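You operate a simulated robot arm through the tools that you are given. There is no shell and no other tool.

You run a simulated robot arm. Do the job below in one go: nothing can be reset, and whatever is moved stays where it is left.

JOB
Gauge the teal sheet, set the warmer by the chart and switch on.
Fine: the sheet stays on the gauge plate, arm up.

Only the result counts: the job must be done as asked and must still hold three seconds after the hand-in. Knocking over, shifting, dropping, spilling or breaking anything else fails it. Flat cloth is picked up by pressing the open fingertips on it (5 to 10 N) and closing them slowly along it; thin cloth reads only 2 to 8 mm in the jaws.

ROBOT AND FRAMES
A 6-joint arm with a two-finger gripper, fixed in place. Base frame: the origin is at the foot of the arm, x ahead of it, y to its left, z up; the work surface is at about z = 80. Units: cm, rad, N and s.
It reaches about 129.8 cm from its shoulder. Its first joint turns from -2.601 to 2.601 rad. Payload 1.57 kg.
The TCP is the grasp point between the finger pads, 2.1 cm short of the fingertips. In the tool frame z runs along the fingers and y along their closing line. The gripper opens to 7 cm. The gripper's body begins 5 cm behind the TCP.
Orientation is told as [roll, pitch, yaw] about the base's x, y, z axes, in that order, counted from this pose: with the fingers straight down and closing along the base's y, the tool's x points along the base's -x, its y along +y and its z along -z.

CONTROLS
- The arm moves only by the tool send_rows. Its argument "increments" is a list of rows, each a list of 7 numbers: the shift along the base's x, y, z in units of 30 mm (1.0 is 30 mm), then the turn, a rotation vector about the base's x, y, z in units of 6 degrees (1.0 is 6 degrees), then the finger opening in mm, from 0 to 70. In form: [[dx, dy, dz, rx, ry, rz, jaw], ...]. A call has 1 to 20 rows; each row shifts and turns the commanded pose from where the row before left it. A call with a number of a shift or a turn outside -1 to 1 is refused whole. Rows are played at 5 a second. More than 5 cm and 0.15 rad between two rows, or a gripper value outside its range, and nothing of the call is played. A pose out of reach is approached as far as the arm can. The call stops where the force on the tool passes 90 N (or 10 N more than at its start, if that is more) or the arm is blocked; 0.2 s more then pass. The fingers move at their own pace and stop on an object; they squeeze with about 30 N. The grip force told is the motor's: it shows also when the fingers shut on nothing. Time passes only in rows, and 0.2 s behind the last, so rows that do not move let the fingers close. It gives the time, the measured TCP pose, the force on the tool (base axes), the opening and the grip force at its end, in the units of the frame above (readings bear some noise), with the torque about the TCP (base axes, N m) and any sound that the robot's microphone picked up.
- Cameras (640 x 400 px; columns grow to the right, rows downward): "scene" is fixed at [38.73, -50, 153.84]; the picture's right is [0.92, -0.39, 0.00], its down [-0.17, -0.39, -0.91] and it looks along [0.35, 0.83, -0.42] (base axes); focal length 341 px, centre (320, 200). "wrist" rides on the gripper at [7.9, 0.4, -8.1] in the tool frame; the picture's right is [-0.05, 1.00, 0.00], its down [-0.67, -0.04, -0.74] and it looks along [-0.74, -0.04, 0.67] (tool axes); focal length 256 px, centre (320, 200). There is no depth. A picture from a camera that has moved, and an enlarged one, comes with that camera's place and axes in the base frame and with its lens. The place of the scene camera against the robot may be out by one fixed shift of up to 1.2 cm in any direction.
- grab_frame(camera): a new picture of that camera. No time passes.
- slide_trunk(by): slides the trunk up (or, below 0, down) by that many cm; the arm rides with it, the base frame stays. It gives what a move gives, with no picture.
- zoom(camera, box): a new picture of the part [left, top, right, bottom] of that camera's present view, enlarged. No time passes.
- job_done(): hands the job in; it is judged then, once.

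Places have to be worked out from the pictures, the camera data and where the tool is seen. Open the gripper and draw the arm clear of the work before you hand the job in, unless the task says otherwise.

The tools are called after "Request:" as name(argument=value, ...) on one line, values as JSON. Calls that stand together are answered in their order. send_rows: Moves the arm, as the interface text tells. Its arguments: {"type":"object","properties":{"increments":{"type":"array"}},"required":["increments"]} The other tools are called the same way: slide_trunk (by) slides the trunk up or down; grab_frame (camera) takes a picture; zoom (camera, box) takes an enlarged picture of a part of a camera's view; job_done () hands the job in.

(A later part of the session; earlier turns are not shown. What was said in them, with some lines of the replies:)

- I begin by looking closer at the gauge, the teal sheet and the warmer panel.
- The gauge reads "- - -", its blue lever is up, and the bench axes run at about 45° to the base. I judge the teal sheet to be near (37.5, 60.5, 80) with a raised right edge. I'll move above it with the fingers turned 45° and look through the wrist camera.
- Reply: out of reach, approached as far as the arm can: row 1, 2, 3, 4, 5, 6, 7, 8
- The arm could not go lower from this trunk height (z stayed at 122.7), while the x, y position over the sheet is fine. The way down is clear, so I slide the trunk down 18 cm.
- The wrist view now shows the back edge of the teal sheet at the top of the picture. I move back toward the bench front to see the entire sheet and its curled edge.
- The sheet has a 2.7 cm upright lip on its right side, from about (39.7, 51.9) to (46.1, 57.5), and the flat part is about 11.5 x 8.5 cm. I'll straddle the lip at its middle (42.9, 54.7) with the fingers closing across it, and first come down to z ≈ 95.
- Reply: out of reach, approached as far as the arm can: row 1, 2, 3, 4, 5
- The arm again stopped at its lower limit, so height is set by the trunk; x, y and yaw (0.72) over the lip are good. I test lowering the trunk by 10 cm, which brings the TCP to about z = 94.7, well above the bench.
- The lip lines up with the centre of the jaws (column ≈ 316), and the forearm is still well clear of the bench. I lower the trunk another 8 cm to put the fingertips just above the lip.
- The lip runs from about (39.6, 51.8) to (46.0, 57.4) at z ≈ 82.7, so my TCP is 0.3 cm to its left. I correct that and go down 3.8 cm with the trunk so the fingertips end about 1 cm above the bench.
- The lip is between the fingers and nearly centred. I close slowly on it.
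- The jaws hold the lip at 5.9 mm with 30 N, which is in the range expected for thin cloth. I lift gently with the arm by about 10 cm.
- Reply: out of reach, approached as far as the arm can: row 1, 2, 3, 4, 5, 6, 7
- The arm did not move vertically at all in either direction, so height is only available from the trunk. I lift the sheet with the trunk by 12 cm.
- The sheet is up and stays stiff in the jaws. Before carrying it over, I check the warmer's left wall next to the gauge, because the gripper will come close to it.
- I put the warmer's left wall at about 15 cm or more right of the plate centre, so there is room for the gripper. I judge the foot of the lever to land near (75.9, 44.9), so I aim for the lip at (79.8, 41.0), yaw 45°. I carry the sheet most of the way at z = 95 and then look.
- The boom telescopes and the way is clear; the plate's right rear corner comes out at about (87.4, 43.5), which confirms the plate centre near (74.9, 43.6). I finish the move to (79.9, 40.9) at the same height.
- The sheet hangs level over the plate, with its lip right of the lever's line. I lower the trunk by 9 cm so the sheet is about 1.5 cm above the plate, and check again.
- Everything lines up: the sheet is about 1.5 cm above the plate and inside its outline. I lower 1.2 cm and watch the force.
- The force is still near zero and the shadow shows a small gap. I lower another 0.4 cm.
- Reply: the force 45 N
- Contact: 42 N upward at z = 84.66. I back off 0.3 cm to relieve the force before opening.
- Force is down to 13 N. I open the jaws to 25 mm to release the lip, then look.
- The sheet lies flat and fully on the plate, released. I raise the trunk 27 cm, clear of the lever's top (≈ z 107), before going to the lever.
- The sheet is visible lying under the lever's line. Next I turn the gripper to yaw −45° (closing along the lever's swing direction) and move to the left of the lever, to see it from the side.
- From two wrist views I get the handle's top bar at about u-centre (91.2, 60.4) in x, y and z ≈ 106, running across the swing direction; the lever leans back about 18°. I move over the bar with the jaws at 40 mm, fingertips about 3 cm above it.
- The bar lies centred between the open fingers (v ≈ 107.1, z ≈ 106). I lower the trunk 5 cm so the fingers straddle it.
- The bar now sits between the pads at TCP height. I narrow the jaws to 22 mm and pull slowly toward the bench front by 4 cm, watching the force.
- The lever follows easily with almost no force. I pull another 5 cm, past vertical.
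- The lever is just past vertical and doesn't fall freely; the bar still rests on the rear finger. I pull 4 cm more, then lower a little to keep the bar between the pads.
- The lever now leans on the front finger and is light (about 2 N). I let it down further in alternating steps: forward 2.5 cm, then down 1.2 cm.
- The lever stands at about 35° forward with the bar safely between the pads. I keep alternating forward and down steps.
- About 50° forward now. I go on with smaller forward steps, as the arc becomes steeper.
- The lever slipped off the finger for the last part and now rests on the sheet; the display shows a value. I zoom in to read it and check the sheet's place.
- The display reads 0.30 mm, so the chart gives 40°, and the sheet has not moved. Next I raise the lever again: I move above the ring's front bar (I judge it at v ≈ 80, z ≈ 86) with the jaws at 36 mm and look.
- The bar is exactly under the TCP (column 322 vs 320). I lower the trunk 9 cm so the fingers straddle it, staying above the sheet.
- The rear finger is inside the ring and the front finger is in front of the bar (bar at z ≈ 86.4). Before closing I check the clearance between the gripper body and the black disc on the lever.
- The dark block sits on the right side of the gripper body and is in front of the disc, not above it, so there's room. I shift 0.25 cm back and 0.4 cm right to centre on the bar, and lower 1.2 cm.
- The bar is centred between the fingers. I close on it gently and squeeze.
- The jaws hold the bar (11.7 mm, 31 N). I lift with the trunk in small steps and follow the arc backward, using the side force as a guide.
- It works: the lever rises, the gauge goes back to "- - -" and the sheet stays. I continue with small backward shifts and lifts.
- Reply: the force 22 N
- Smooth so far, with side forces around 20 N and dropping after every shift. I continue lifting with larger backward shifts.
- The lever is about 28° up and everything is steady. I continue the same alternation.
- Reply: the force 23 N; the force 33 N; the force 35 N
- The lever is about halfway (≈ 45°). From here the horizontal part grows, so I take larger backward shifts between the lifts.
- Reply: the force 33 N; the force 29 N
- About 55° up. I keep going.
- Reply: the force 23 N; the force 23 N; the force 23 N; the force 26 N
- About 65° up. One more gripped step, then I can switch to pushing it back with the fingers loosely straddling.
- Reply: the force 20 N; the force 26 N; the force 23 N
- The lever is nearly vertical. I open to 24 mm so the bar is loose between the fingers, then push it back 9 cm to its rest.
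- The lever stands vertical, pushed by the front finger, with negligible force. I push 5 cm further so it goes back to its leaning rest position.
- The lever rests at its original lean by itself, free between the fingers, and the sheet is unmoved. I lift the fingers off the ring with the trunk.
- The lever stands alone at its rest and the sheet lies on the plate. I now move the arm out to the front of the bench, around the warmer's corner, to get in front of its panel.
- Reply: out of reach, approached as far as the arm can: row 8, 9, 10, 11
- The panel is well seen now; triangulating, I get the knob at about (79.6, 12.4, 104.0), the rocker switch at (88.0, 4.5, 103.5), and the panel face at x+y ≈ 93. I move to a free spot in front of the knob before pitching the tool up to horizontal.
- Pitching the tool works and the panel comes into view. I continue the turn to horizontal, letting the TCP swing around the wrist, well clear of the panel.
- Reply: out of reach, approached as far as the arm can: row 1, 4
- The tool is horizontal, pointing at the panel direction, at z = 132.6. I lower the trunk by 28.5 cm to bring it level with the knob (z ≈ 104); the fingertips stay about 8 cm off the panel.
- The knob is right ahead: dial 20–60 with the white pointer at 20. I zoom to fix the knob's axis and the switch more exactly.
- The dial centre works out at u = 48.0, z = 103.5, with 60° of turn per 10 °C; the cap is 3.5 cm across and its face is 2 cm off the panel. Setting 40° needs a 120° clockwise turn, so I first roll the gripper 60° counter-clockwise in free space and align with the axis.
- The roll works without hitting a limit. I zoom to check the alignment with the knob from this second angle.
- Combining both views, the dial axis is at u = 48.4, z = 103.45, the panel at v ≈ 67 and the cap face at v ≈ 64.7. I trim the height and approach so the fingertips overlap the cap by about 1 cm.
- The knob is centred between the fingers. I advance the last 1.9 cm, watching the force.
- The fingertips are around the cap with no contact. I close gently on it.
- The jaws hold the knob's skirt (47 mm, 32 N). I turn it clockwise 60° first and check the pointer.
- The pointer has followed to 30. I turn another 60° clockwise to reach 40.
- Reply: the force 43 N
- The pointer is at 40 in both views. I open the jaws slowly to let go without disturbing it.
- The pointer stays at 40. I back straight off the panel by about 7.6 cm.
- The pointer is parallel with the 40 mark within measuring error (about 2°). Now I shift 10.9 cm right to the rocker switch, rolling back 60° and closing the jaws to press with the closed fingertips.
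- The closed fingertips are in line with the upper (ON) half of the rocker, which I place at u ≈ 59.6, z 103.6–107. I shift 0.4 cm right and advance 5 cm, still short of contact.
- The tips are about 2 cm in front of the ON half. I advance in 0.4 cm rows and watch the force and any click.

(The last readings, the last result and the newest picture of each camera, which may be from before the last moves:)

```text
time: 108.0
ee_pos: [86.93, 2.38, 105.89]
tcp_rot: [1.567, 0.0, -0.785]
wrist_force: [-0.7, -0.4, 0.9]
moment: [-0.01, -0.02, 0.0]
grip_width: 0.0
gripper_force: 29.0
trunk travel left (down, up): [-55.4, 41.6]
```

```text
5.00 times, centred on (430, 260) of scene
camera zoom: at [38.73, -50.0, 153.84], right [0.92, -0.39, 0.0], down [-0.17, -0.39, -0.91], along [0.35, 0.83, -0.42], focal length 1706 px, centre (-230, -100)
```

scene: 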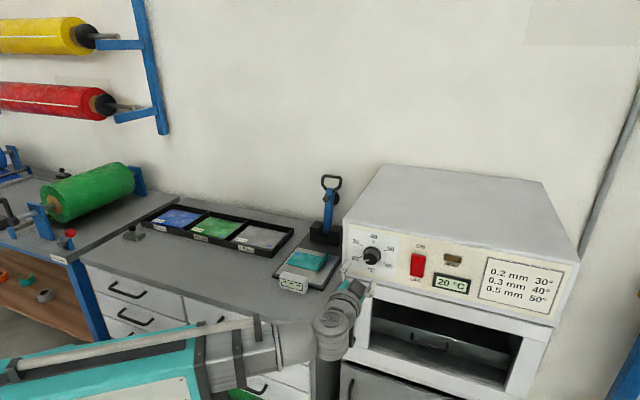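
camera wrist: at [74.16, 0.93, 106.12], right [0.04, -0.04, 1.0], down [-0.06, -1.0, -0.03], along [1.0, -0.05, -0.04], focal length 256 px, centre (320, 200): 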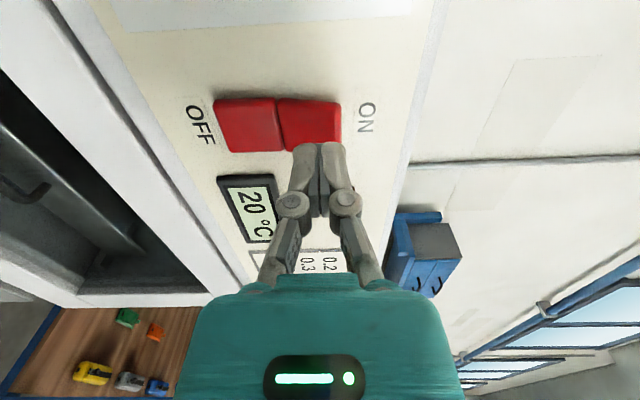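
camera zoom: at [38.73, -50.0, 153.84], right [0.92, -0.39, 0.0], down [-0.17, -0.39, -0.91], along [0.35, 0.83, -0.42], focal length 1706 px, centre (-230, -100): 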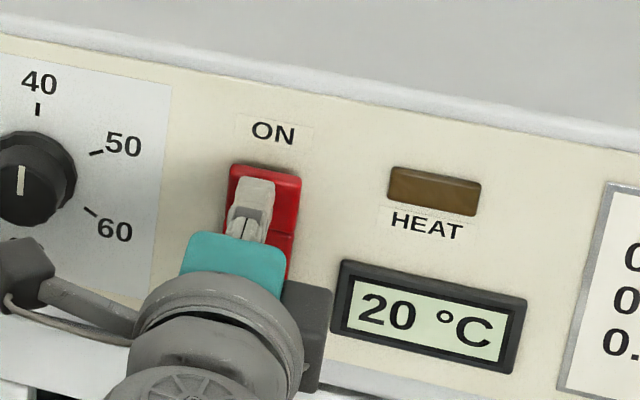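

Still no contact force at tip v ≈ 65.2. I continue in 0.3 cm rows.

Request:
send_rows(increments=[[0.07, 0.07, 0, 0, 0, 0, 0], [0.07, 0.07, 0, 0, 0, 0, 0], [0.07, 0.07, 0, 0, 0, 0, 0]])

Request:
zoom(camera="scene", box=[380, 220, 480, 300])

Request:
grab_frame(camera="wrist")

```text
time: 108.8
ee_pos: [87.42, 3.03, 105.7]
tcp_rot: [1.566, -0.001, -0.787]
wrist_force: [-6.2, -6.7, -4.6]
moment: [-0.12, 0.11, -0.01]
grip_width: 0.0
gripper_force: 28.6
trunk travel left (down, up): [-55.4, 41.6]
```

```text
5.00 times, centred on (430, 260) of scene
camera zoom: at [38.73, -50.0, 153.84], right [0.92, -0.39, 0.0], down [-0.17, -0.39, -0.91], along [0.35, 0.83, -0.42], focal length 1706 px, centre (-230, -100)
```

zoom: 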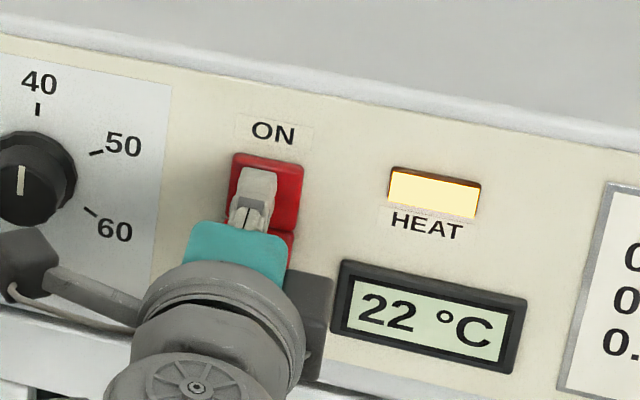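

```text
taken
camera wrist: at [76.12, 2.97, 106.13], right [0.04, -0.04, 1.0], down [-0.06, -1.0, -0.03], along [1.0, -0.06, -0.04], focal length 256 px, centre (320, 200)
```

wrist: 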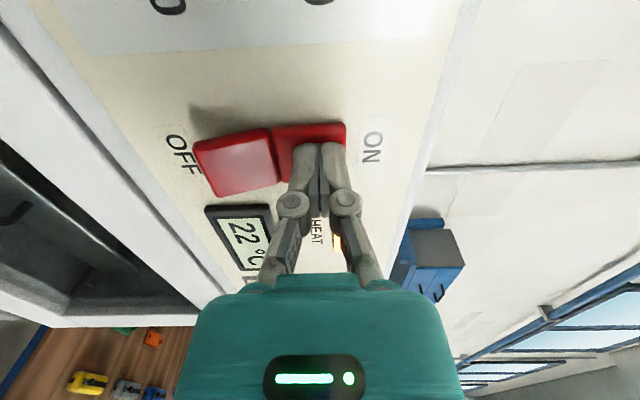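

The switch has flipped: the HEAT lamp is lit and the display is rising (22 °C). I back straight off the panel.

Request:
send_rows(increments=[[-0.1, -0.1, 0, 0, 0, 0, 0], [-0.2357, -0.2357, 0, 0, 0, 0, 0], [-0.3, -0.3, 0, 0, 0, 0, 0], [-0.3, -0.3, 0, 0, 0, 0, 0], [-0.3, -0.3, 0, 0, 0, 0, 0], [-0.3, -0.3, 0, 0, 0, 0, 0], [-0.3, -0.3, 0, 0, 0, 0, 0], [-0.3, -0.3, 0, 0, 0, 0, 0], [0, 0, 0, 0, 0, 0, 0], [0, 0, 0, 0, 0, 0, 0]])

Request:
zoom(camera="scene", box=[330, 210, 490, 310])

Request:
grab_frame(camera="scene")

```text
time: 111.0
ee_pos: [80.97, -3.3, 105.84]
tcp_rot: [1.566, 0.0, -0.786]
wrist_force: [0.3, -1.1, 0.0]
moment: [0.0, 0.0, 0.02]
grip_width: 0.0
gripper_force: 28.8
trunk travel left (down, up): [-55.4, 41.6]
```

```text
4.00 times, centred on (410, 260) of scene
camera zoom: at [38.73, -50.0, 153.84], right [0.92, -0.39, 0.0], down [-0.17, -0.39, -0.91], along [0.35, 0.83, -0.42], focal length 1364 px, centre (-40, -40)
```

zoom: 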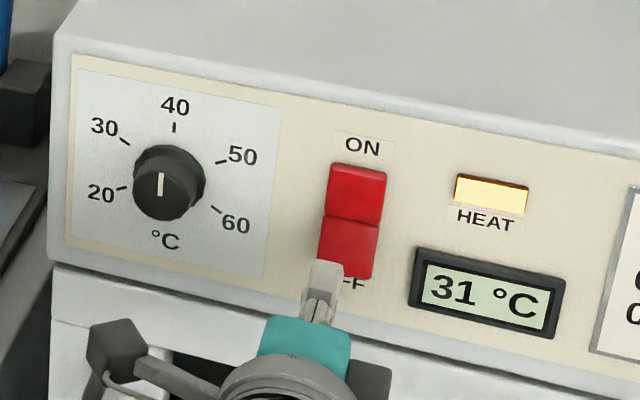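

```text
taken
```

scene: 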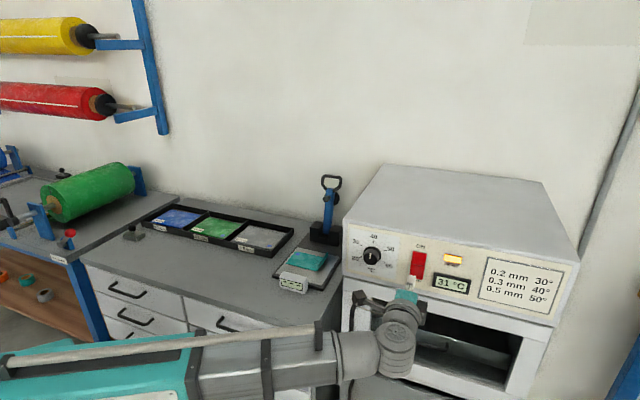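

Switch ON, HEAT lit, and the display climbs (31 °C). I draw the arm back, open the jaws and raise it while the warmer heats, to see where it settles.

Request:
send_rows(increments=[[-0.4, -0.4, 0, 0, 0, 0, 40], [-0.4, -0.4, 0, 0, 0, 0, 70], [-0.4, -0.4, 0, 0, 0, 0, 70], [-0.4, -0.4, 0, 0, 0, 0, 70], [-0.4, -0.4, 0, 0, 0, 0, 70], [0, 0, 0, 0, 0, 0, 70]])

Request:
slide_trunk(by=25)

Request:
zoom(camera="scene", box=[330, 210, 490, 310])

Request:
grab_frame(camera="scene")

```text
time: 112.5
ee_pos: [75.01, -9.32, 105.87]
tcp_rot: [1.566, 0.0, -0.786]
wrist_force: [-0.5, -0.1, 0.2]
moment: [0.01, -0.03, -0.03]
grip_width: 7.01
gripper_force: 0.2
trunk travel left (down, up): [-55.4, 41.6]
```

```text
time: 115.0
ee_pos: [75.07, -9.42, 130.76]
tcp_rot: [1.565, 0.0, -0.784]
wrist_force: [0.9, -0.1, -0.4]
moment: [0.03, -0.01, 0.0]
grip_width: 7.01
gripper_force: 0.1
trunk travel left (down, up): [-80.4, 16.6]
```

```text
4.00 times, centred on (410, 260) of scene
camera zoom: at [38.73, -50.0, 153.84], right [0.92, -0.39, 0.0], down [-0.17, -0.39, -0.91], along [0.35, 0.83, -0.42], focal length 1364 px, centre (-40, -40)
```

zoom: 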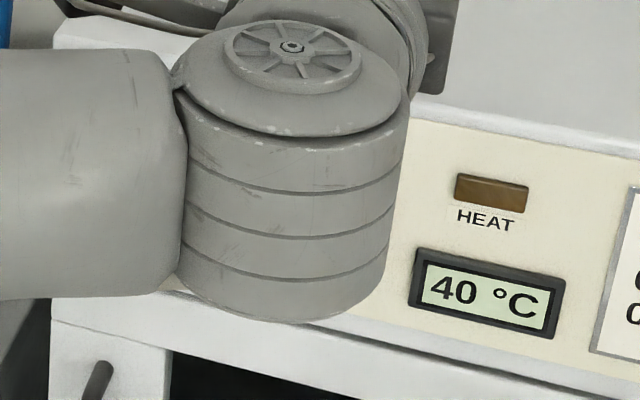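

```text
taken
```

scene: 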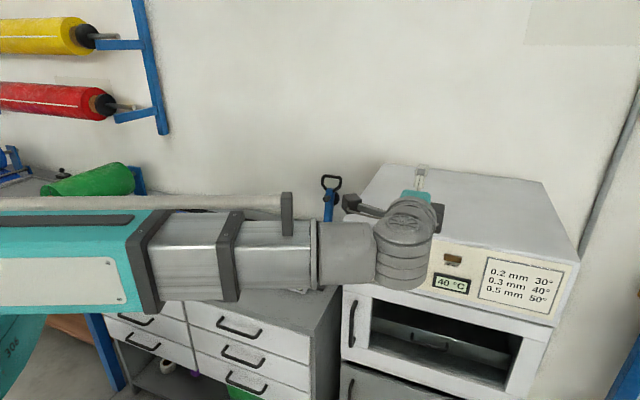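

The display has settled at 40 °C and the heat lamp has gone off, as a thermostat would. I raise the arm further to get a clear view of the gauge for the final check.

Request:
slide_trunk(by=16)

Request:
grab_frame(camera="scene")

Request:
zoom(camera="scene", box=[250, 160, 490, 310])

```text
time: 116.9
ee_pos: [75.05, -9.43, 146.84]
tcp_rot: [1.564, 0.0, -0.784]
wrist_force: [0.0, 0.4, 0.0]
moment: [-0.04, -0.02, -0.01]
grip_width: 6.98
gripper_force: 0.1
trunk travel left (down, up): [-96.4, 0.6]
```

```text
taken
```

scene: 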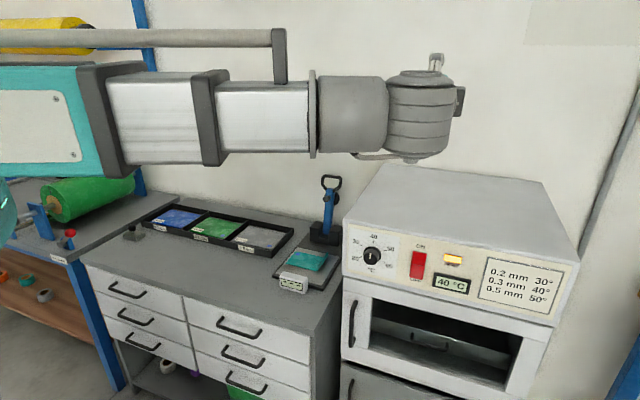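

```text
2.67 times, centred on (370, 235) of scene
camera zoom: at [38.73, -50.0, 153.84], right [0.92, -0.39, 0.0], down [-0.17, -0.39, -0.91], along [0.35, 0.83, -0.42], focal length 910 px, centre (187, 107)
```

zoom: 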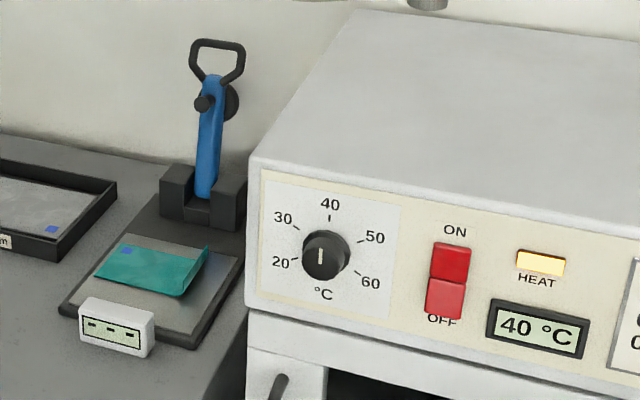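

Final check: the sheet lies on the gauge plate (measured at 0.30 mm) with the gauge lever up. The dial is at 40, the switch is ON, the display holds 40 °C with the lamp cycling, and the robot arm is raised clear with its jaws open. I hand the job in.

Request:
job_done()

```text
The job is handed in.
```

The job is done and handed in. The teal sheet gauged at 0.30 mm, so by the chart I set the warmer to 40° and switched it on.

- **Gauge:** the sheet lies flat on the plate and the lever is back up at its rest. On the way down, the lever slipped off the finger and dropped the last stretch onto the sheet by itself. The sheet didn't move, and the reading came from that contact.
- **Warmer:** the dial pointer sits on the 40 mark and the switch is on. The display reached 40 °C and was still showing it at my last check, with the heat lamp cycling.
- **Arm:** it is raised clear of the work with the gripper open. In the last picture nothing else looked moved.
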